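You operate a simulated robot arm through the tools that you are given. There is no shell and no other tool. Be economical: measure what you need, move in short steps, check, and stop when the job is done.

You are at the controls of a simulated robot arm. One attempt, no reset.

Task
Change the press to the dome block and cap the yellow rod.
Fine: stand the old block on the bench; one stroke of the press lever; the rod may stay in the press.

Only the result counts: the job must be done as asked and must still hold three seconds after the hand-in. Knocking over, shifting, dropping, spilling or breaking anything else fails it. Lids that push on must go on centred and level and be pressed home; caps that screw on are set level and turned clockwise until they are tight.

Robot
A 6-joint arm with a two-finger parallel gripper, fixed in place. Base frame: the origin is at the foot of the arm, x ahead of it, y to its left, z up; the work surface is at about z = 0. Readings come in cm, degrees, newtons and seconds.
With the tool pointing down near the work surface it reaches from about 14 to 58 cm from the base axis. Its first joint turns from -66.0 to 66.0 degrees. Payload 2.1 kg.
The tool frame sits at the grasp point between the pads (the TCP): z along the fingers, y along the line on which they close. The tips reach 3 cm beyond it. The gripper opens to 9.4 cm. The fingers are 2.8 cm wide and 1 cm thick; the gripper's body (5 by 9.6 cm) begins 5.5 cm behind the TCP.
Orientation is told as [roll, pitch, yaw] about the base's x, y, z axes, in that order, counted from this pose: with the fingers straight down and closing along the base's y, the tool's x points along the base's -x, its y along +y and its z along -z.

Tools
- The arm moves only by the tool step_arm. Its argument "steps" is a list of rows, each an object (a shift or turn left out is 0, a gripper value left out holds the last) with "travel": the shift along the tool's x, y, z in cm, a list of three; "rotation": the turn, a rotation vector about the tool's x, y, z in degrees, a list of three; "grip": the closure, from 0 (fully open) to 1 (shut). In form: [{"travel": [tx, ty, tz], "rotation": [wx, wy, wz], "grip": grip}, ...]. A call has 1 to 10 rows; each row is the pose to reach, as a shift and turn from the pose commanded when the call began, along the tool's axes at that moment. Each row takes 0.2 s and may step no farther than 5 cm and 8.6 degrees from the row before; otherwise, or with a gripper value out of range, the whole call is refused. A pose out of reach is approached as far as the arm can. The call stops where the force on the tool passes 40 N (or 10 N more than at its start, if that is more) or the arm is blocked; 0.2 s more then pass. Each finger travels about 7.2 cm/s and halts on what it meets, pressing with about 40 N; the grip force reading is that of the motor and also rises with nothing between the fingers. The clock runs only during rows and for 0.2 s after the last one: add rows that repeat a pose to give the fingers time. It gives the time, the measured TCP pose, the force on the tool (base axes), the opening and the grip force at its end, in the units of the frame above (readings bear some noise), with the torque about the TCP (base axes, N m) and any sound that the robot's microphone picked up.
- Cameras (640 x 400 px; columns grow to the right, rows downward): "scene" is fixed at [6.61, -37.67, 51.12]; the picture's right is [0.77, -0.64, 0.00], its down [-0.30, -0.36, -0.88] and it looks along [0.56, 0.68, -0.47] (base axes); focal length 214 px, centre (320, 200). "wrist" rides on the gripper at [7.6, 1.4, -10.2] in the tool frame; the picture's right is [-0.18, 0.98, 0.00], its down [-0.75, -0.14, -0.64] and it looks along [-0.63, -0.12, 0.77] (tool axes); focal length 243 px, centre (320, 200). There is no depth. A picture from a camera that has moved, and an enlarged one, comes with that camera's place and axes in the base frame and with its lens. The place of the scene camera against the robot may be out by one fixed shift of up to 2.5 cm in any direction.
- capture(camera): a new picture of that camera. The clock stands still meanwhile.
- enlarge(camera, box): a new picture of the part [left, top, right, bottom] of that camera's present view, enlarged. The clock stands still meanwhile.
- sign_off(): hands the job in; it is judged then, once.

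Go step by step. Nothing tells you positions but the pictures and the camera data: compare them with the known pose of the tool, close in by small moves and look again before you grip or let go. The budget is 120 turns and 68 pictures, counting those below and the enlarged ones. Unless the task says otherwise, let go and move clear before handing in, and close with one line.

The tools are called as a command line: name --argument value ..., lists and objects as JSON in quotes. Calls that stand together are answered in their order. step_arm: Moves the arm, as the interface text tells. Its arguments: {"type":"object","properties":{"steps":{"type":"array","items":{"type":"object","properties":{"travel":{"type":"array","items":{"type":"number"}},"rotation":{"type":"array","items":{"type":"number"}},"grip":{"type":"number"}}}}},"required":["steps"]} The other tools are called the same way: capture (camera) takes a picture; enlarge (camera, box) takes an enlarged picture of a part of a camera's view; sign_off () hands the job in.

At the start:

```text
t: 0.0
position: [25.9, -4.73, 39.09]
ee_rot: [0.0, 0.0, 0.0]
ft_force: [-0.6, -0.8, -0.4]
torque: [-0.01, -0.01, 0.01]
gripper_width: 9.4
finger_force: 0.1
```

scene: 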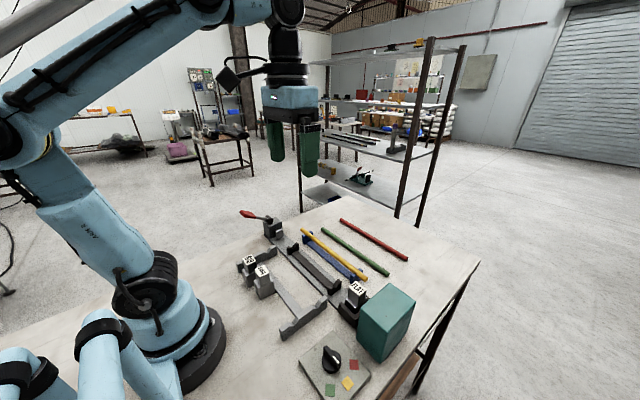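
wrist: 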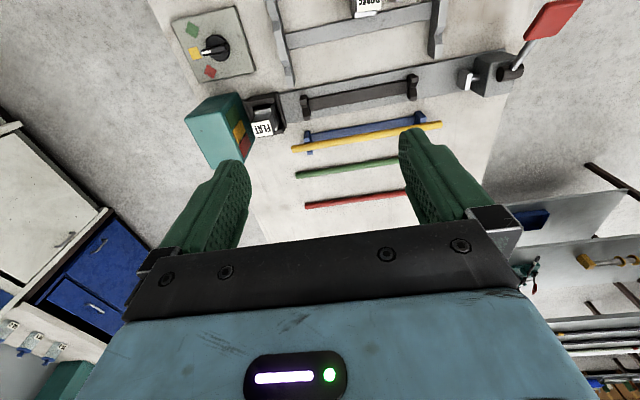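

I see a bench with a press: a lever with a red handle, a rail, a FLAT block, two other labelled blocks, three rods, a teal box and a selector panel. I'll enlarge the views first to read the details.

enlarge --camera "scene" --box '[220, 190, 420, 315]'

enlarge --camera "scene" --box '[280, 270, 440, 400]'

enlarge --camera "wrist" --box '[160, 0, 600, 220]'

```text
3.20 times, centred on (320, 252) of scene
camera zoom: at [6.61, -37.67, 51.12], right [0.77, -0.64, 0.0], down [-0.3, -0.36, -0.88], along [0.56, 0.68, -0.47], focal length 686 px, centre (320, 32)
```

zoom: 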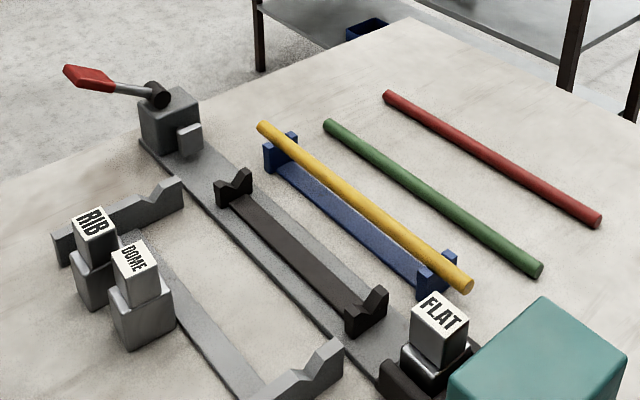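

```text
3.08 times, centred on (360, 335) of scene
camera zoom: at [6.61, -37.67, 51.12], right [0.77, -0.64, 0.0], down [-0.3, -0.36, -0.88], along [0.56, 0.68, -0.47], focal length 660 px, centre (197, -215)
```

zoom: 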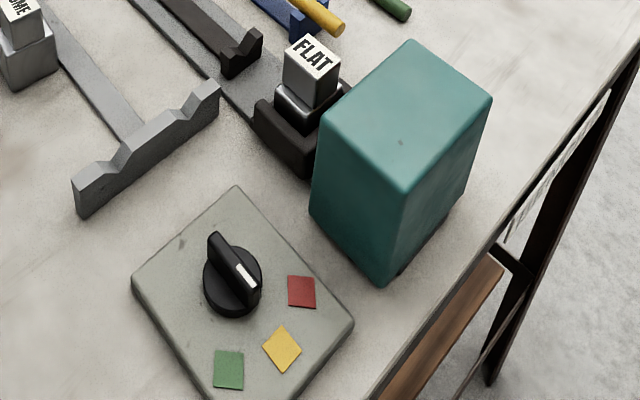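

```text
1.45 times, centred on (380, 110) of wrist
camera zoom: at [18.51, -3.26, 49.28], right [0.18, 0.98, 0.0], down [0.75, -0.14, 0.64], along [0.63, -0.12, -0.77], focal length 353 px, centre (233, 331)
```

zoom: 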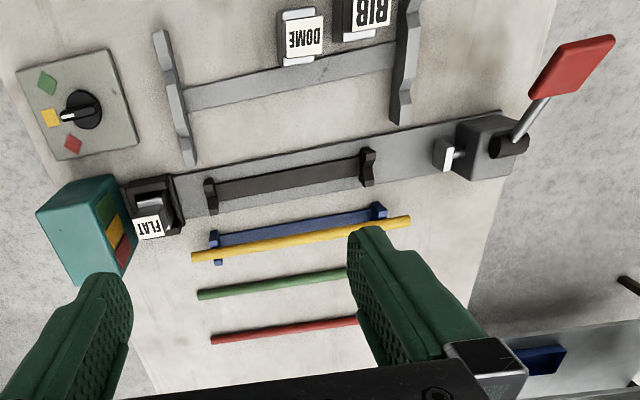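

The rail of the press runs along y at about x≈34. FLAT is at about (35,-17), the ram and lever at y≈+20, the yellow rod at x≈41, DOME at about (20,3) and the knob at (22,-21). I'll lower the camera for a closer look at the FLAT holder, box and knob.

step_arm --steps '[{"travel": [0, -2, 4]}, {"travel": [0, -4, 8]}, {"travel": [0, -6, 12]}, {"travel": [0, -8, 15]}, {"travel": [0, -9, 17]}]'

capture --camera "wrist"

```text
t: 1.2
position: [26.02, -13.79, 21.82]
ee_rot: [0.0, 0.0, 0.0]
ft_force: [0.1, -0.6, -0.1]
torque: [0.0, 0.03, 0.02]
gripper_width: 9.42
finger_force: 0.0
```

```text
62 pictures are left
camera wrist: at [18.46, -12.29, 31.99], right [0.18, 0.98, 0.0], down [0.75, -0.14, 0.64], along [0.63, -0.12, -0.77], focal length 243 px, centre (320, 200)
```

wrist: 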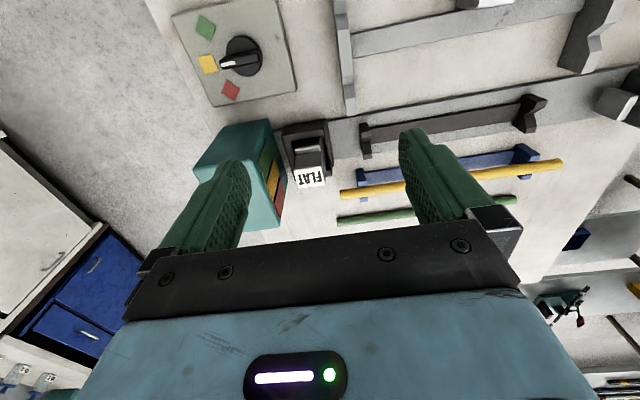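

enlarge --camera "wrist" --box '[160, 0, 400, 220]'

enlarge --camera "wrist" --box '[250, 100, 350, 200]'

```text
1.82 times, centred on (280, 110) of wrist
camera zoom: at [18.46, -12.29, 31.99], right [0.18, 0.98, 0.0], down [0.75, -0.14, 0.64], along [0.63, -0.12, -0.77], focal length 441 px, centre (393, 364)
```

zoom: 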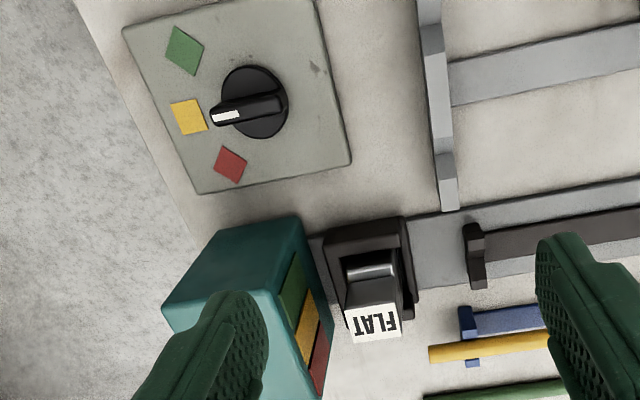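

```text
4.00 times, centred on (300, 150) of wrist
camera zoom: at [18.46, -12.29, 31.99], right [0.18, 0.98, 0.0], down [0.75, -0.14, 0.64], along [0.63, -0.12, -0.77], focal length 970 px, centre (400, 400)
```

zoom: 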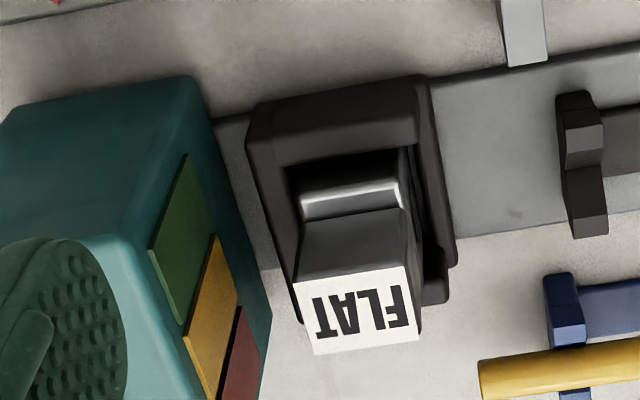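

Triangulating puts the FLAT top at about (34.3,-16.5), z 8.2. The knob already points at yellow. Next I'll look at the blocks' shapes in the scene view.

enlarge --camera "scene" --box '[330, 265, 394, 330]'

enlarge --camera "scene" --box '[230, 240, 310, 310]'

enlarge --camera "scene" --box '[230, 200, 320, 270]'

step_arm --steps '[{"travel": [1, 4, 0]}, {"travel": [2, 8, 0]}, {"travel": [3, 12, 0]}, {"travel": [4, 16, 0]}, {"travel": [5, 19, 0]}]'

capture --camera "wrist"

```text
6.15 times, centred on (362, 298) of scene
camera zoom: at [6.61, -37.67, 51.12], right [0.77, -0.64, 0.0], down [-0.3, -0.36, -0.88], along [0.56, 0.68, -0.47], focal length 1320 px, centre (62, -400)
```

zoom: 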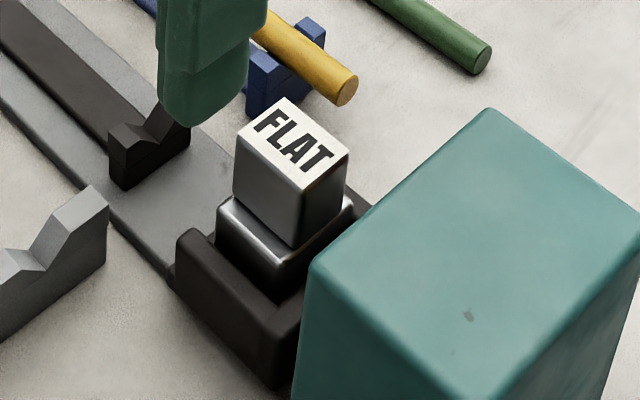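

```text
5.71 times, centred on (270, 275) of scene
camera zoom: at [6.61, -37.67, 51.12], right [0.77, -0.64, 0.0], down [-0.3, -0.36, -0.88], along [0.56, 0.68, -0.47], focal length 1226 px, centre (606, -229)
```

zoom: 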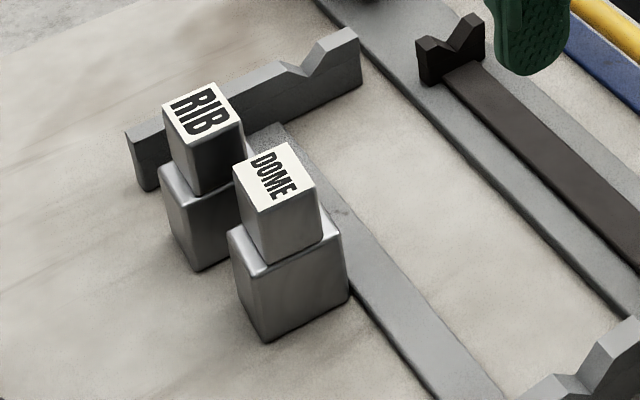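

```text
5.71 times, centred on (275, 235) of scene
camera zoom: at [6.61, -37.67, 51.12], right [0.77, -0.64, 0.0], down [-0.3, -0.36, -0.88], along [0.56, 0.68, -0.47], focal length 1226 px, centre (577, 0)
```

zoom: 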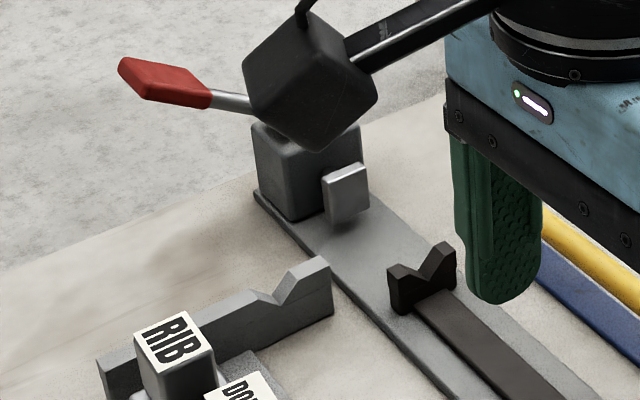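

```text
t: 2.4
position: [20.91, 5.04, 21.89]
ee_rot: [0.0, 0.0, 0.0]
ft_force: [-0.4, 0.4, 1.3]
torque: [-0.02, 0.01, -0.03]
gripper_width: 9.38
finger_force: 0.0
```

```text
56 pictures are left
camera wrist: at [13.29, 6.48, 32.16], right [0.18, 0.98, 0.0], down [0.75, -0.14, 0.64], along [0.63, -0.12, -0.77], focal length 243 px, centre (320, 200)
```

wrist: 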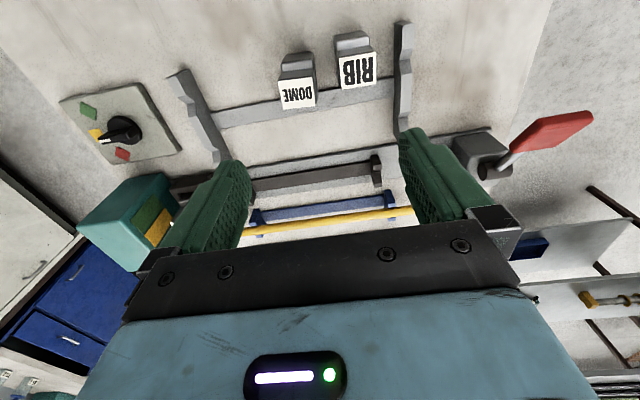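

DOME and RIB stand on chrome bases with a label grip on top. I'll enlarge DOME here and then check its working face.

enlarge --camera "wrist" --box '[250, 20, 410, 130]'

enlarge --camera "wrist" --box '[400, 90, 600, 220]'

```text
3.64 times, centred on (330, 75) of wrist
camera zoom: at [13.29, 6.48, 32.16], right [0.18, 0.98, 0.0], down [0.75, -0.14, 0.64], along [0.63, -0.12, -0.77], focal length 882 px, centre (284, 654)
```

zoom: 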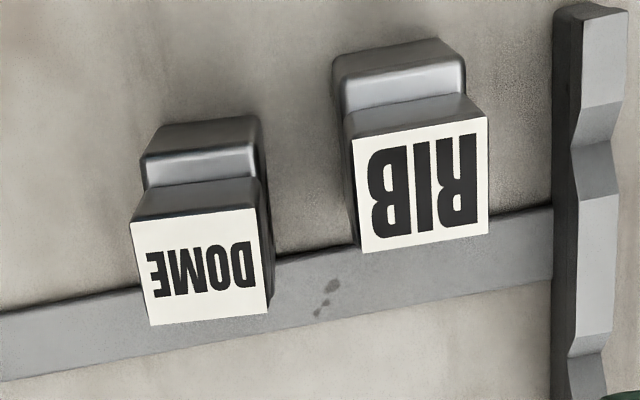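

```text
3.08 times, centred on (500, 155) of wrist
camera zoom: at [13.29, 6.48, 32.16], right [0.18, 0.98, 0.0], down [0.75, -0.14, 0.64], along [0.63, -0.12, -0.77], focal length 746 px, centre (-234, 338)
```

zoom: 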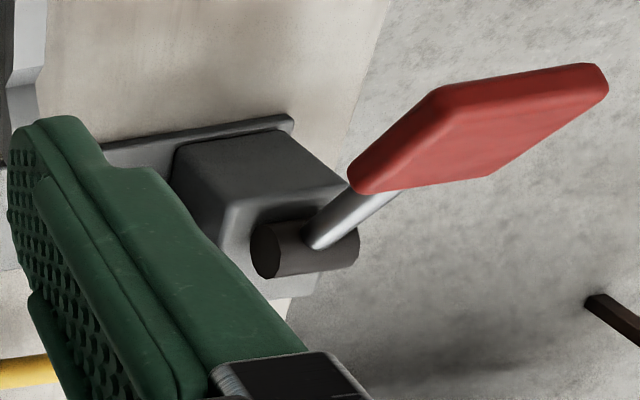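

The blocks are gripped at the label cubes. I'll turn the gripper 90° so it closes along x, with the camera on the +y side looking at the working faces, and move over the holder.

step_arm --steps '[{"travel": [-0.9, -1.5, 0], "rotation": [0, 0, 8.5]}, {"travel": [-1.8, -3, 0], "rotation": [0, 0, 17]}, {"travel": [-2.7, -4.5, 0], "rotation": [0, 0, 25.5]}, {"travel": [-3.6, -6, 0], "rotation": [0, 0, 34]}, {"travel": [-4.5, -7.5, 0], "rotation": [0, 0, 42.5]}, {"travel": [-5.4, -9, 0], "rotation": [0, 0, 51]}, {"travel": [-6.3, -10.5, 0], "rotation": [0, 0, 59.5]}, {"travel": [-7.2, -12, 0], "rotation": [0, 0, 68]}, {"travel": [-8.1, -13.5, 0], "rotation": [0, 0, 76.5]}, {"travel": [-9, -15, 0], "rotation": [0, 0, 85]}]'

```text
t: 4.6
position: [30.03, -9.82, 21.97]
ee_rot: [0.0, 0.0, -85.3]
ft_force: [-0.9, 0.5, 1.2]
torque: [0.0, 0.0, 0.02]
gripper_width: 9.42
finger_force: 0.1
```

The turn stopped at 85°, so I'll finish it and look at the holder from the +y side.

step_arm --steps '[{"rotation": [0, 0, 5]}, {"rotation": [0, 0, 5]}]'

step_arm --steps '[{"travel": [0, 4, 0]}]'

capture --camera "wrist"

```text
t: 5.2
position: [30.0, -9.75, 22.07]
ee_rot: [0.0, 0.0, -90.1]
ft_force: [0.1, -0.1, 0.3]
torque: [-0.02, -0.01, 0.01]
gripper_width: 9.39
finger_force: 0.0
```

```text
t: 5.6
position: [34.09, -9.91, 21.8]
ee_rot: [0.1, 0.0, -90.0]
ft_force: [-0.3, 0.6, 0.5]
torque: [0.03, -0.05, 0.0]
gripper_width: 9.38
finger_force: 0.2
```

```text
53 pictures are left
camera wrist: at [35.61, -2.42, 32.0], right [0.98, -0.18, 0.0], down [-0.14, -0.75, 0.64], along [-0.12, -0.63, -0.77], focal length 243 px, centre (320, 200)
```

wrist: 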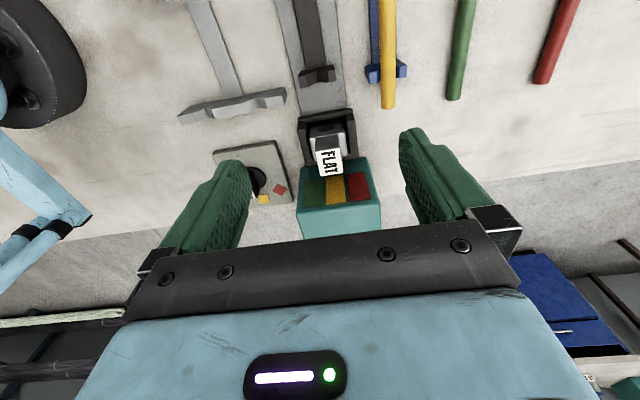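

enlarge --camera "wrist" --box '[280, 90, 400, 210]'

```text
3.33 times, centred on (340, 150) of wrist
camera zoom: at [35.61, -2.42, 32.0], right [0.98, -0.18, 0.0], down [-0.14, -0.75, 0.64], along [-0.12, -0.63, -0.77], focal length 809 px, centre (253, 367)
```

zoom: 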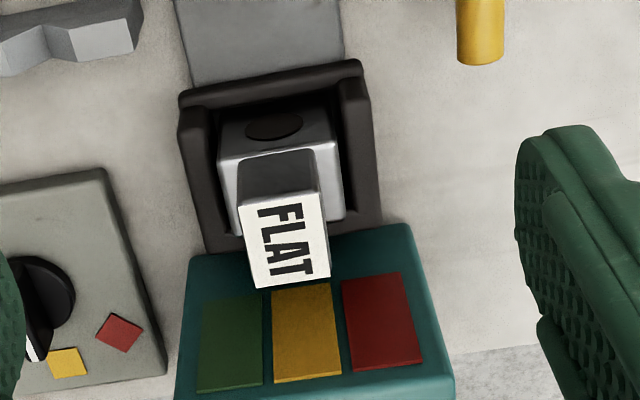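

I can see the FLAT block in the U holder with its recess facing +y, and its grip at about (34.05,-16.8). I'll move above it and check before going down.

step_arm --steps '[{"travel": [-3, 0, 2]}, {"travel": [-5, 0, 5]}, {"travel": [-6.9, 0, 8]}, {"travel": [-6.9, 0, 8]}]'

capture --camera "wrist"

enlarge --camera "scene" --box '[320, 250, 400, 330]'

```text
t: 6.6
position: [33.82, -16.67, 13.9]
ee_rot: [0.0, 0.0, -89.9]
ft_force: [0.6, -0.4, -0.6]
torque: [0.01, 0.0, 0.0]
gripper_width: 9.43
finger_force: 0.0
```

```text
51 pictures are left
camera wrist: at [35.33, -9.13, 24.15], right [0.98, -0.18, 0.0], down [-0.14, -0.75, 0.64], along [-0.12, -0.63, -0.77], focal length 243 px, centre (320, 200)
```

wrist: 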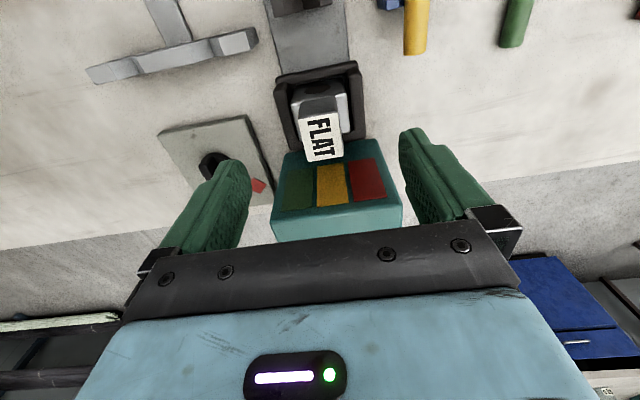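

```text
5.00 times, centred on (360, 290) of scene
camera zoom: at [6.61, -37.67, 51.12], right [0.77, -0.64, 0.0], down [-0.3, -0.36, -0.88], along [0.56, 0.68, -0.47], focal length 1072 px, centre (120, -250)
```

zoom: 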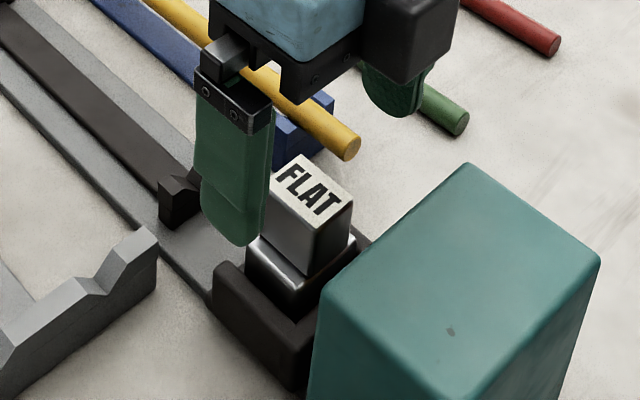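

TCP and block agree to within about 1 mm. Descending to tips z≈6.1 (just above the chrome ledge) and gripping.

step_arm --steps '[{"travel": [-0.1, 0.1, 2.5]}, {"travel": [-0.1, 0.1, 4.0]}, {"travel": [-0.1, 0.1, 4.8]}, {"travel": [-0.1, 0.1, 4.8]}]'

enlarge --camera "scene" --box '[320, 250, 400, 330]'

capture --camera "wrist"

```text
t: 7.6
position: [33.89, -16.7, 9.26]
ee_rot: [0.0, 0.1, -89.9]
ft_force: [-0.2, 0.8, 0.9]
torque: [-0.02, 0.0, 0.0]
gripper_width: 9.41
finger_force: 0.1
```

```text
5.00 times, centred on (360, 290) of scene
camera zoom: at [6.61, -37.67, 51.12], right [0.77, -0.64, 0.0], down [-0.3, -0.36, -0.88], along [0.56, 0.68, -0.47], focal length 1072 px, centre (120, -250)
```

zoom: 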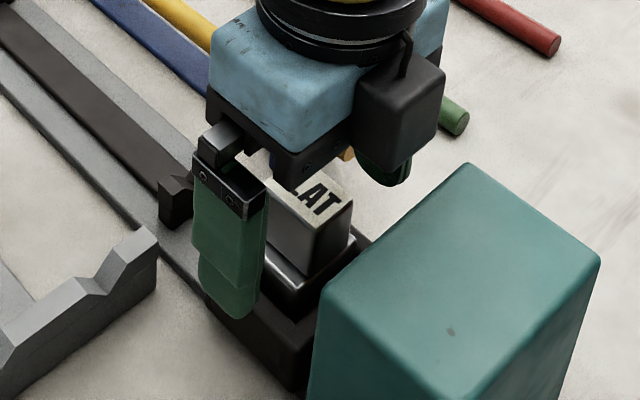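

```text
48 pictures are left
camera wrist: at [35.4, -9.16, 19.52], right [0.98, -0.18, 0.0], down [-0.14, -0.75, 0.64], along [-0.12, -0.63, -0.77], focal length 243 px, centre (320, 200)
```

wrist: 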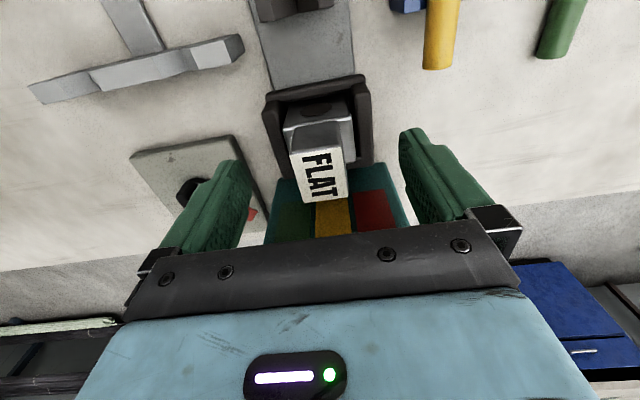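

Aligned. Closing on the grip cube.

step_arm --steps '[{"grip": 1}, {"grip": 1}, {"grip": 1}, {"grip": 1}, {"grip": 1}]'

capture --camera "wrist"

```text
t: 8.8
position: [33.73, -16.74, 9.3]
ee_rot: [-0.1, 0.0, -90.0]
ft_force: [0.7, 0.4, 0.5]
torque: [0.02, -0.04, -0.03]
gripper_width: 2.74
finger_force: 40.3
```

```text
47 pictures are left
camera wrist: at [35.4, -9.16, 19.54], right [0.98, -0.18, 0.0], down [-0.14, -0.75, 0.64], along [-0.12, -0.63, -0.77], focal length 243 px, centre (320, 200)
```

wrist: 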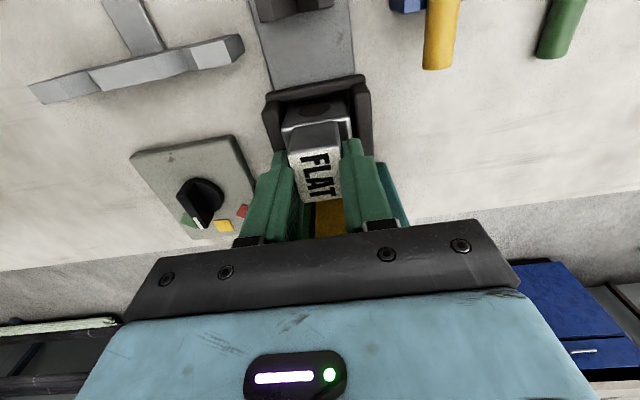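

Gripped at 2.74 cm. Lifting straight up.

step_arm --steps '[{"travel": [0, 0, -1]}, {"travel": [0, 0, -2]}, {"travel": [0, 0, -4]}, {"travel": [0, 0, -7]}, {"travel": [0, 0, -9]}]'

enlarge --camera "wrist" --box '[220, 80, 420, 220]'

enlarge --camera "scene" --box '[310, 220, 410, 330]'

```text
t: 10.0
position: [34.08, -16.89, 18.33]
ee_rot: [0.0, 0.0, -90.0]
ft_force: [0.2, -0.7, -2.4]
torque: [0.02, -0.02, 0.04]
gripper_width: 2.73
finger_force: 40.1
```

```text
2.86 times, centred on (320, 150) of wrist
camera zoom: at [35.55, -9.27, 28.51], right [0.98, -0.18, 0.0], down [-0.14, -0.75, 0.64], along [-0.12, -0.63, -0.77], focal length 693 px, centre (320, 343)
```

zoom: 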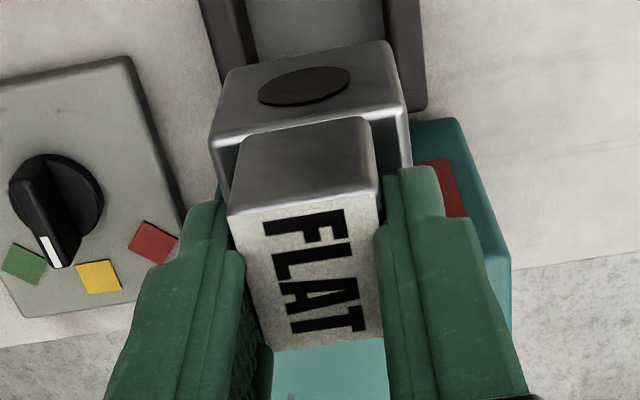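

```text
3.64 times, centred on (360, 275) of scene
camera zoom: at [6.61, -37.67, 51.12], right [0.77, -0.64, 0.0], down [-0.3, -0.36, -0.88], along [0.56, 0.68, -0.47], focal length 780 px, centre (174, -73)
```

zoom: 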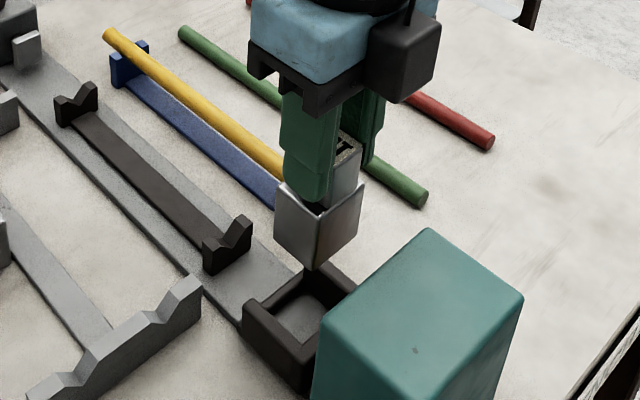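

FLAT is out cleanly. I'll carry it to a clear spot on the bench at about (18.5,-4.2), beside DOME.

step_arm --steps '[{"travel": [2.5, -3.1, 0]}, {"travel": [5, -6.2, 0]}, {"travel": [7.6, -9.3, 0]}, {"travel": [10.1, -12.4, 0]}, {"travel": [12.6, -15.5, 0]}, {"travel": [12.6, -15.5, 4]}, {"travel": [12.6, -15.5, 7]}]'

capture --camera "wrist"

enlarge --camera "scene" --box '[210, 220, 330, 340]'

```text
t: 11.6
position: [18.5, -4.2, 11.11]
ee_rot: [0.1, 0.0, -90.0]
ft_force: [0.2, -0.8, -3.4]
torque: [0.01, 0.02, -0.01]
gripper_width: 2.73
finger_force: 40.0
```

```text
44 pictures are left
camera wrist: at [20.13, 3.31, 21.34], right [0.98, -0.18, 0.0], down [-0.14, -0.75, 0.64], along [-0.12, -0.63, -0.77], focal length 243 px, centre (320, 200)
```

wrist: 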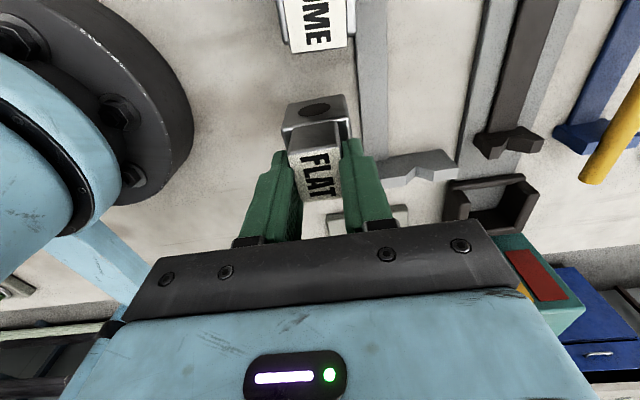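

```text
3.33 times, centred on (270, 280) of scene
camera zoom: at [6.61, -37.67, 51.12], right [0.77, -0.64, 0.0], down [-0.3, -0.36, -0.88], along [0.56, 0.68, -0.47], focal length 715 px, centre (487, -67)
```

zoom: 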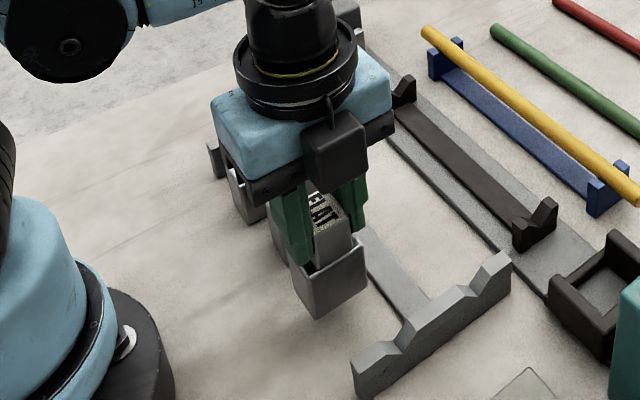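

There is clear space around it. Lowering gently to contact.

step_arm --steps '[{"travel": [0, 0, 1]}, {"travel": [0, 0, 2]}, {"travel": [0, 0, 2.5]}, {"travel": [0, 0, 2.7]}, {"travel": [0, 0, 2.8]}]'

step_arm --steps '[{"travel": [0, 0, 0.1]}, {"travel": [0, 0, 0.2]}]'

```text
t: 12.9
position: [18.81, -3.99, 8.53]
ee_rot: [-0.2, 0.1, -90.0]
ft_force: [-0.7, 0.3, 8.6]
torque: [-0.01, -0.13, 0.01]
gripper_width: 2.78
finger_force: 40.2
stopped in row 5: the force on the tool passed its limit at 43 N (the readings are from after the stop); the commanded pose is now the measured one
```

```text
t: 13.2
position: [18.74, -4.09, 8.51]
ee_rot: [-0.4, 0.0, -90.0]
ft_force: [-2.0, 1.2, 9.3]
torque: [-0.12, -0.13, -0.02]
gripper_width: 2.76
finger_force: 40.2
stopped in row 1: the force on the tool passed its limit at 52 N (the readings are from after the stop); the commanded pose is now the measured one
```

It is standing on the bench. Releasing and lifting off.

step_arm --steps '[{"grip": 0.5}, {"grip": 0.3}, {"grip": 0.3}]'

step_arm --steps '[{"travel": [0, 0, -2]}, {"travel": [0, 0, -5]}, {"travel": [0, 0, -8]}, {"travel": [3.5, 1, -8], "grip": 0}, {"travel": [7, 1.3, -8]}]'

capture --camera "wrist"

enlarge --camera "scene" --box '[210, 220, 330, 340]'

```text
t: 14.1
position: [18.78, -4.12, 8.4]
ee_rot: [-0.5, 0.1, -90.0]
ft_force: [0.0, -0.2, -0.5]
torque: [0.01, 0.01, -0.03]
gripper_width: 6.58
finger_force: 0.0
```

```text
t: 15.2
position: [20.29, 2.66, 16.41]
ee_rot: [-0.5, 0.1, -90.0]
ft_force: [-0.1, 0.1, -0.5]
torque: [-0.04, 0.02, 0.02]
gripper_width: 9.42
finger_force: 0.1
```

```text
42 pictures are left
camera wrist: at [21.82, 10.28, 26.69], right [0.98, -0.18, -0.01], down [-0.14, -0.75, 0.64], along [-0.12, -0.63, -0.77], focal length 243 px, centre (320, 200)
```

wrist: 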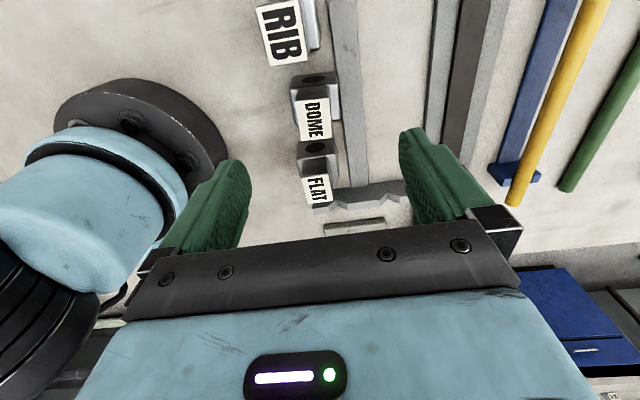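

```text
3.33 times, centred on (270, 280) of scene
camera zoom: at [6.61, -37.67, 51.12], right [0.77, -0.64, 0.0], down [-0.3, -0.36, -0.88], along [0.56, 0.68, -0.47], focal length 715 px, centre (487, -67)
```

zoom: 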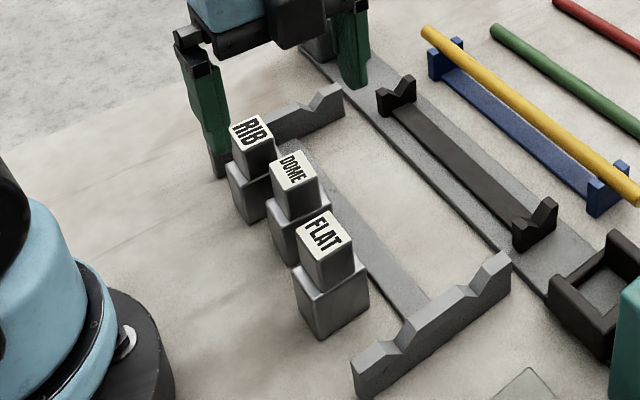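

FLAT stands well. DOME is at about (19.85,2.85) with its recess also facing +y. I'll level the tool and zoom in on DOME.

step_arm --steps '[{"travel": [0.2, -0.45, 3], "rotation": [0, 0.5, 0]}, {"travel": [0.2, -0.45, 3], "rotation": [0, 0.5, 0]}]'

enlarge --camera "wrist" --box '[220, 60, 420, 220]'

```text
t: 15.8
position: [19.63, 3.11, 13.53]
ee_rot: [-0.5, 0.7, -90.0]
ft_force: [-1.3, 0.5, -0.5]
torque: [0.02, -0.01, -0.01]
gripper_width: 9.4
finger_force: 0.1
```

```text
2.50 times, centred on (320, 140) of wrist
camera zoom: at [21.18, 10.58, 23.78], right [0.98, -0.18, -0.01], down [-0.14, -0.76, 0.63], along [-0.12, -0.62, -0.77], focal length 606 px, centre (320, 350)
```

zoom: 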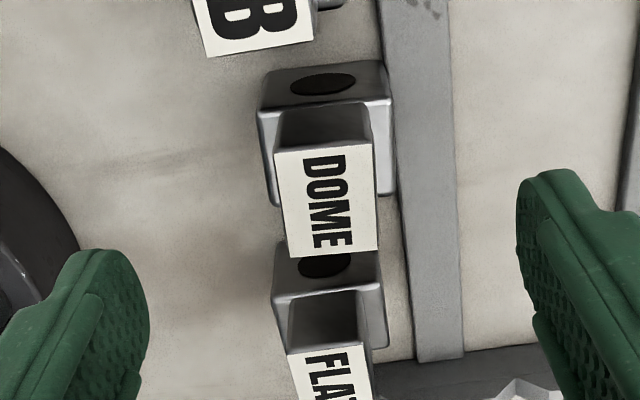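

DOME is at about (19.9,2.9) and nearly square. I'll level the tool and descend to the same relative grip height as for FLAT (z≈8.5).

step_arm --steps '[{"rotation": [-0.5, -0.7, 0]}, {"rotation": [-0.5, -0.7, 0]}]'

step_arm --steps '[{"travel": [-0.2, 0.25, 2]}, {"travel": [-0.2, 0.25, 4]}, {"travel": [-0.2, 0.25, 4.9]}, {"travel": [-0.2, 0.25, 4.9]}]'

capture --camera "wrist"

```text
t: 16.4
position: [19.67, 3.08, 13.5]
ee_rot: [0.1, -0.2, -90.0]
ft_force: [0.9, 0.8, -0.2]
torque: [-0.03, -0.01, 0.0]
gripper_width: 9.4
finger_force: 0.2
```

```text
t: 17.4
position: [20.0, 2.98, 8.59]
ee_rot: [0.1, -0.2, -90.0]
ft_force: [0.6, 0.8, -0.3]
torque: [-0.05, 0.0, 0.03]
gripper_width: 9.4
finger_force: 0.0
```

```text
39 pictures are left
camera wrist: at [21.52, 10.44, 18.84], right [0.98, -0.18, 0.0], down [-0.14, -0.75, 0.64], along [-0.12, -0.63, -0.77], focal length 243 px, centre (320, 200)
```

wrist: 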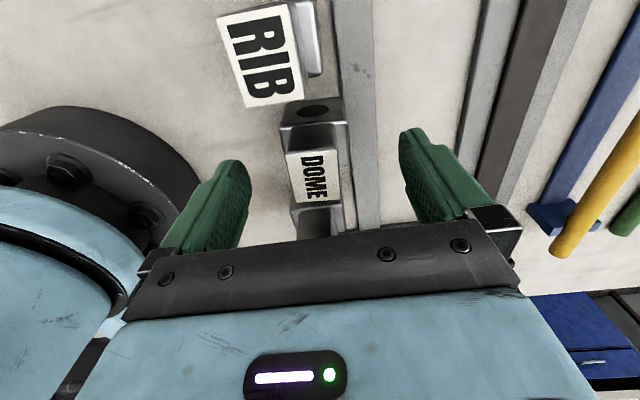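

The label sits about 0.3 cm left of the TCP line, so I'll shift and close.

step_arm --steps '[{"travel": [0, -0.3, 0.05]}, {"travel": [0, -0.3, 0.05]}, {"travel": [0, -0.3, 0.05], "grip": 1}, {"travel": [0, -0.3, 0.05], "grip": 1}, {"travel": [0, -0.3, 0.05], "grip": 1}, {"travel": [0, -0.3, 0.05], "grip": 1}, {"travel": [0, -0.3, 0.05], "grip": 1}]'

step_arm --steps '[{"travel": [0, 0, -1]}, {"travel": [0, 0, -3]}, {"travel": [0, 0, -6]}, {"travel": [0, 0, -9.5]}]'

enlarge --camera "wrist" --box '[220, 80, 420, 220]'

```text
t: 19.1
position: [19.59, 2.94, 8.48]
ee_rot: [0.0, -0.1, -90.0]
ft_force: [-1.0, 0.5, 5.4]
torque: [-0.06, 0.11, -0.01]
gripper_width: 2.77
finger_force: 39.9
```

```text
t: 20.1
position: [19.51, 2.81, 18.12]
ee_rot: [0.1, 0.0, -89.9]
ft_force: [-0.1, 0.0, -3.6]
torque: [-0.02, 0.01, 0.0]
gripper_width: 2.73
finger_force: 39.8
```

```text
2.86 times, centred on (320, 150) of wrist
camera zoom: at [21.05, 10.37, 28.35], right [0.98, -0.18, 0.0], down [-0.14, -0.75, 0.64], along [-0.12, -0.63, -0.77], focal length 693 px, centre (320, 343)
```

zoom: 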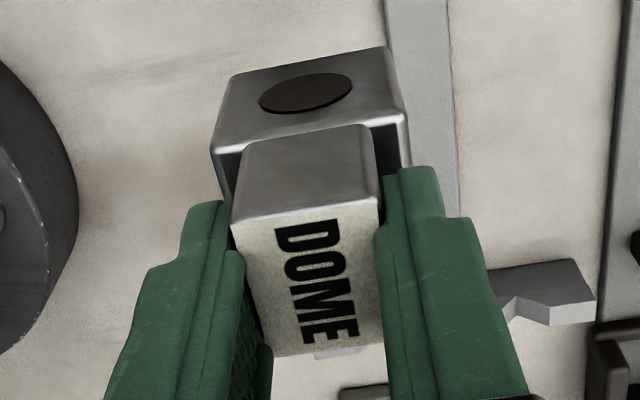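

DOME is held like FLAT was, but about 0.2 cm further to -y in the grip. I'll move over the pocket, allowing for that.

step_arm --steps '[{"travel": [-3.24, 2.41, 0]}, {"travel": [-6.48, 4.82, 0]}, {"travel": [-9.72, 7.23, 0]}, {"travel": [-12.96, 9.64, 0]}, {"travel": [-16.2, 12.05, 0]}, {"travel": [-19.44, 14.46, 0]}, {"travel": [-19.44, 14.46, 0]}]'

enlarge --camera "wrist" --box '[220, 80, 420, 220]'

enlarge --camera "scene" --box '[310, 220, 410, 330]'

```text
t: 21.6
position: [34.14, -16.43, 18.01]
ee_rot: [0.1, -0.1, -90.0]
ft_force: [0.2, 0.4, -3.0]
torque: [-0.03, -0.01, 0.01]
gripper_width: 2.76
finger_force: 40.2
```

```text
2.86 times, centred on (320, 150) of wrist
camera zoom: at [35.61, -8.9, 28.31], right [0.98, -0.18, 0.0], down [-0.14, -0.75, 0.64], along [-0.12, -0.63, -0.77], focal length 693 px, centre (320, 343)
```

zoom: 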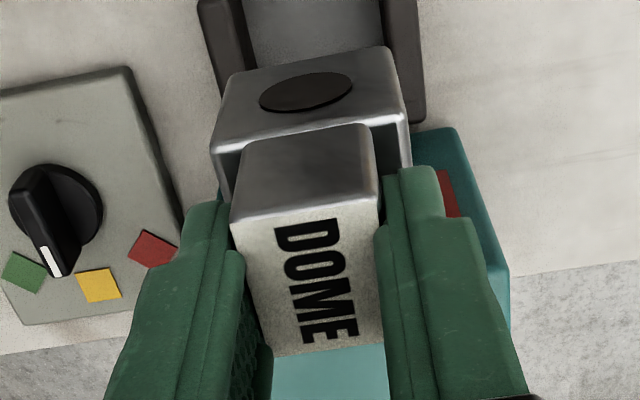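

```text
3.64 times, centred on (360, 275) of scene
camera zoom: at [6.61, -37.68, 51.12], right [0.77, -0.64, 0.0], down [-0.3, -0.36, -0.88], along [0.56, 0.68, -0.47], focal length 780 px, centre (174, -73)
```

zoom: 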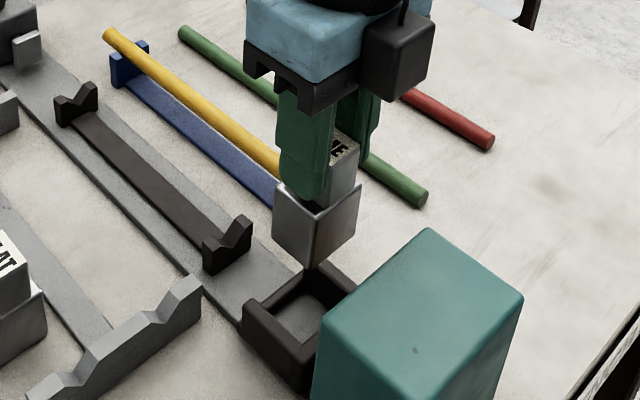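

Lined up above the pocket. I'll descend part way with the block's foot just above the pocket rim and check.

step_arm --steps '[{"travel": [0, 0, 2]}, {"travel": [0, 0, 4]}, {"travel": [0, 0, 5]}, {"travel": [0, 0, 5]}]'

enlarge --camera "scene" --box '[330, 260, 394, 320]'

enlarge --camera "wrist" --box '[220, 60, 420, 200]'

```text
t: 22.6
position: [34.19, -16.6, 13.1]
ee_rot: [0.0, -0.2, -90.0]
ft_force: [-0.1, -0.2, -2.5]
torque: [0.01, 0.0, 0.02]
gripper_width: 2.77
finger_force: 40.1
```

```text
6.67 times, centred on (362, 290) of scene
camera zoom: at [6.61, -37.67, 51.12], right [0.77, -0.64, 0.0], down [-0.3, -0.36, -0.88], along [0.56, 0.68, -0.47], focal length 1430 px, centre (40, -400)
```

zoom: 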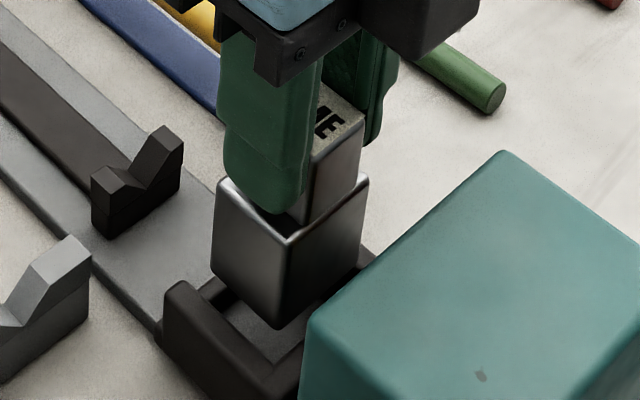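

```text
2.86 times, centred on (320, 130) of wrist
camera zoom: at [35.61, -8.97, 23.28], right [0.98, -0.18, 0.0], down [-0.14, -0.75, 0.64], along [-0.12, -0.63, -0.77], focal length 693 px, centre (320, 400)
```

zoom: 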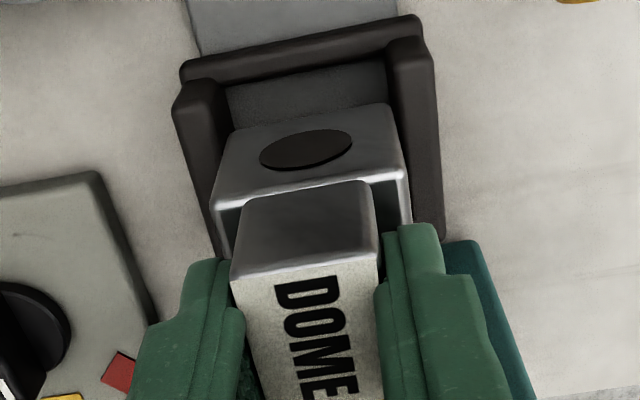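

Centred in x, and the pocket has clearance. Lowering in small steps.

step_arm --steps '[{"travel": [0, 0, 1]}, {"travel": [0, 0, 2]}, {"travel": [0, 0, 2.8]}, {"travel": [0, 0, 3.3]}, {"travel": [0, 0, 3.6]}]'

enlarge --camera "scene" --box '[330, 260, 394, 320]'

```text
t: 23.9
position: [33.99, -16.49, 9.53]
ee_rot: [0.1, 0.0, -90.1]
ft_force: [-0.8, -0.3, -2.5]
torque: [0.0, 0.02, 0.0]
gripper_width: 2.77
finger_force: 40.5
```

```text
6.67 times, centred on (362, 290) of scene
camera zoom: at [6.61, -37.67, 51.12], right [0.77, -0.64, 0.0], down [-0.3, -0.36, -0.88], along [0.56, 0.68, -0.47], focal length 1430 px, centre (40, -400)
```

zoom: 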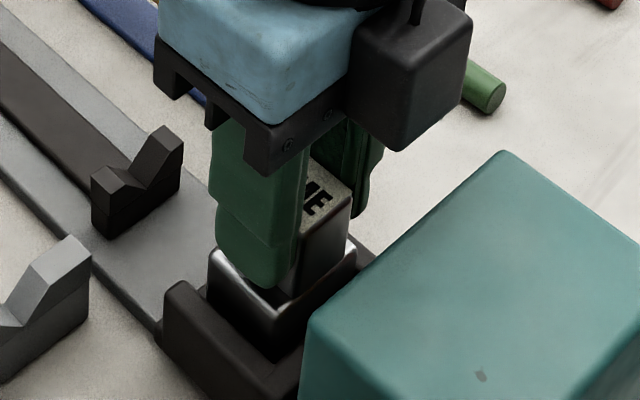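

It is inside the pocket with no contact yet. Going on by small steps to the floor.

step_arm --steps '[{"travel": [0, 0, 0.1]}, {"travel": [0, 0, 0.2]}, {"travel": [0, 0, 0.3]}]'

```text
t: 24.6
position: [34.08, -16.64, 9.3]
ee_rot: [0.1, -0.1, -90.0]
ft_force: [1.3, -1.4, 38.5]
torque: [0.01, 0.15, 0.04]
gripper_width: 2.77
finger_force: 40.4
```

Contact at z≈9.3, the same as FLAT's seating height. Releasing, lifting and checking.

step_arm --steps '[{"travel": [0, 0, -0.15]}, {"travel": [0, 0, -0.15], "grip": 0.4}, {"travel": [0, 0, -0.15], "grip": 0.3}, {"travel": [0, 0, -0.15], "grip": 0.3}, {"travel": [0, 0, -3]}, {"travel": [0, 0, -7]}, {"travel": [3, 0, -10]}, {"travel": [6, 0, -12]}]'

enlarge --camera "wrist" --box '[240, 60, 420, 220]'

enlarge --camera "scene" --box '[330, 265, 394, 330]'

```text
t: 26.4
position: [34.12, -10.36, 21.13]
ee_rot: [0.1, -0.1, -90.0]
ft_force: [-0.3, 1.0, -0.1]
torque: [0.0, -0.01, 0.01]
gripper_width: 6.57
finger_force: 0.1
```

```text
2.50 times, centred on (330, 140) of wrist
camera zoom: at [35.51, -2.87, 31.36], right [0.98, -0.18, 0.0], down [-0.14, -0.75, 0.64], along [-0.12, -0.63, -0.77], focal length 606 px, centre (295, 350)
```

zoom: 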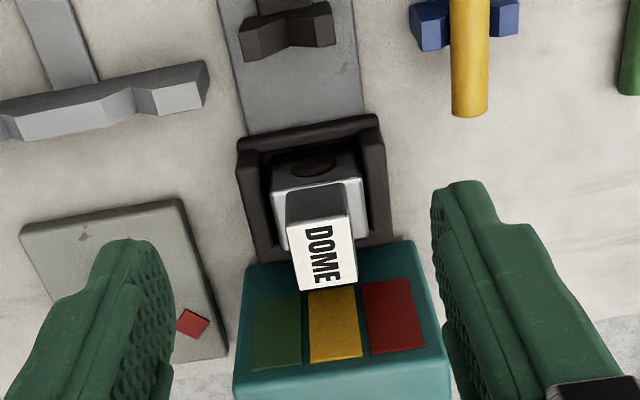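

```text
6.15 times, centred on (362, 298) of scene
camera zoom: at [6.61, -37.68, 51.12], right [0.77, -0.64, 0.0], down [-0.3, -0.36, -0.88], along [0.56, 0.68, -0.47], focal length 1320 px, centre (62, -400)
```

zoom: 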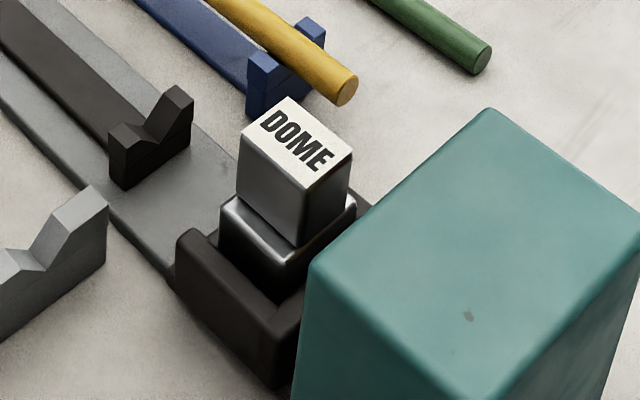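

DOME sits just as FLAT did. Next I'll look down the length of the press to measure the rod, cradle and ram.

step_arm --steps '[{"travel": [3.7, 0.3, -1.2]}, {"travel": [7.4, 0.6, -2.4]}, {"travel": [11.1, 0.9, -3.6]}, {"travel": [14.8, 1.2, -4.8]}, {"travel": [18.5, 1.5, -6]}, {"travel": [22.2, 1.9, -7]}, {"travel": [22.2, 1.9, -7]}]'

capture --camera "wrist"

enlarge --camera "wrist" --box '[200, 0, 440, 150]'

```text
t: 28.1
position: [36.14, 11.84, 28.25]
ee_rot: [0.1, -0.1, -90.1]
ft_force: [0.3, -0.5, 0.4]
torque: [0.02, 0.0, -0.03]
gripper_width: 6.57
finger_force: 0.1
```

```text
30 pictures are left
camera wrist: at [37.67, 19.47, 38.44], right [0.98, -0.18, 0.0], down [-0.14, -0.75, 0.64], along [-0.12, -0.63, -0.77], focal length 243 px, centre (320, 200)
```

wrist: 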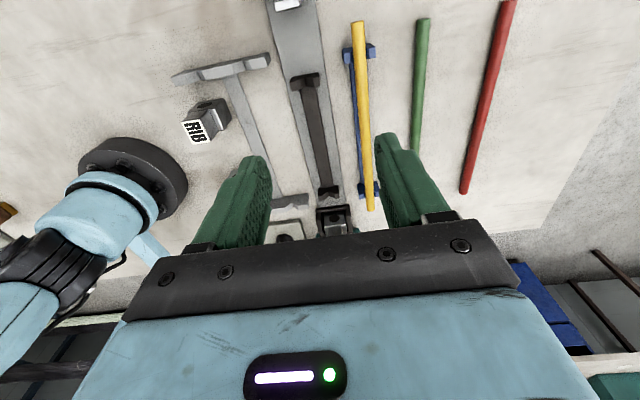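

```text
2.67 times, centred on (320, 75) of wrist
camera zoom: at [37.67, 19.47, 38.44], right [0.98, -0.18, 0.0], down [-0.14, -0.75, 0.64], along [-0.12, -0.63, -0.77], focal length 647 px, centre (320, 533)
```

zoom: 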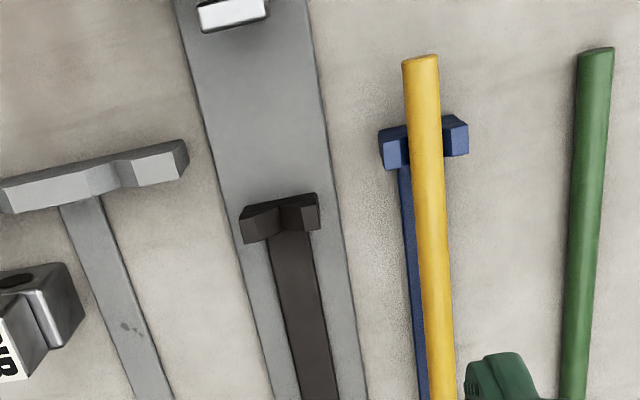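

The yellow rod axis is at x≈41.5, z≈3, from y≈-13.5 to 16.4. The cradle axis is at x≈34.05, with the block face at y≈-14.8 and the ram face at about 18.8. So a pure x shift of the rod will fit. I'll go above the rod's middle.

step_arm --steps '[{"travel": [-2.6, 1.4, 4]}, {"travel": [-5.2, 2.8, 7]}, {"travel": [-7.8, 4.2, 10.5]}, {"travel": [-10.3, 5.6, 14]}, {"travel": [-10.3, 5.6, 17]}, {"travel": [-10.3, 5.6, 17], "grip": 0.45}]'

capture --camera "wrist"

```text
t: 29.4
position: [42.01, 1.48, 11.14]
ee_rot: [0.0, 0.0, -89.9]
ft_force: [0.9, 0.3, -0.6]
torque: [0.0, -0.01, 0.03]
gripper_width: 5.18
finger_force: 0.2
```

```text
28 pictures are left
camera wrist: at [43.47, 9.04, 21.27], right [0.98, -0.18, 0.0], down [-0.14, -0.75, 0.64], along [-0.12, -0.63, -0.77], focal length 243 px, centre (320, 200)
```

wrist: 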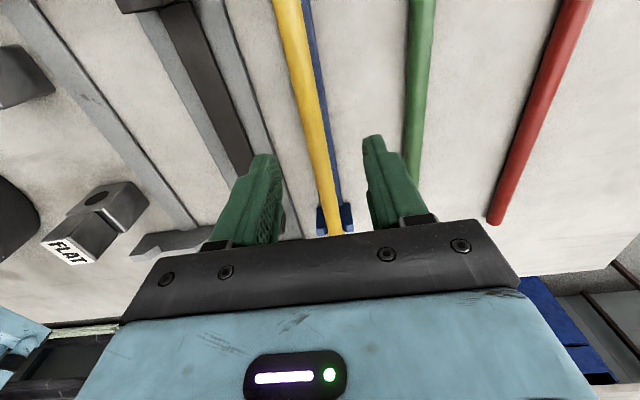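

The rod is 0.45 cm to the -x side of the tool line. Correcting, then going down to grip height.

step_arm --steps '[{"travel": [0, -0.45, 2]}, {"travel": [0, -0.45, 4]}, {"travel": [0, -0.45, 5.3]}, {"travel": [0, -0.45, 5.9]}, {"travel": [0, -0.45, 5.9]}]'

enlarge --camera "wrist" --box '[220, 80, 420, 240]'

enlarge --camera "scene" --box '[270, 200, 390, 300]'

```text
t: 30.6
position: [41.29, 1.51, 5.19]
ee_rot: [0.2, -0.1, -90.0]
ft_force: [-0.5, -0.4, 0.2]
torque: [0.03, 0.02, -0.02]
gripper_width: 5.14
finger_force: 0.0
```

```text
2.50 times, centred on (320, 160) of wrist
camera zoom: at [42.79, 9.03, 15.42], right [0.98, -0.18, 0.0], down [-0.14, -0.75, 0.64], along [-0.12, -0.63, -0.77], focal length 606 px, centre (320, 300)
```

zoom: 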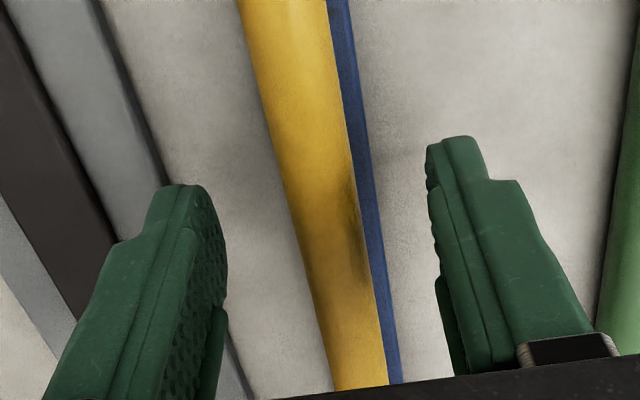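

```text
4.00 times, centred on (330, 250) of scene
camera zoom: at [6.61, -37.67, 51.12], right [0.77, -0.64, 0.0], down [-0.3, -0.36, -0.88], along [0.56, 0.68, -0.47], focal length 858 px, centre (280, 0)
```

zoom: 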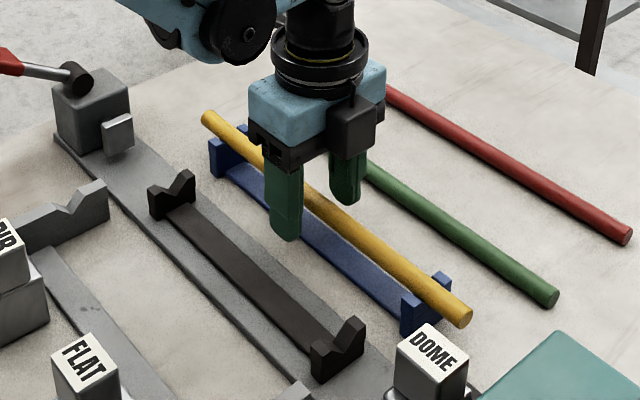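

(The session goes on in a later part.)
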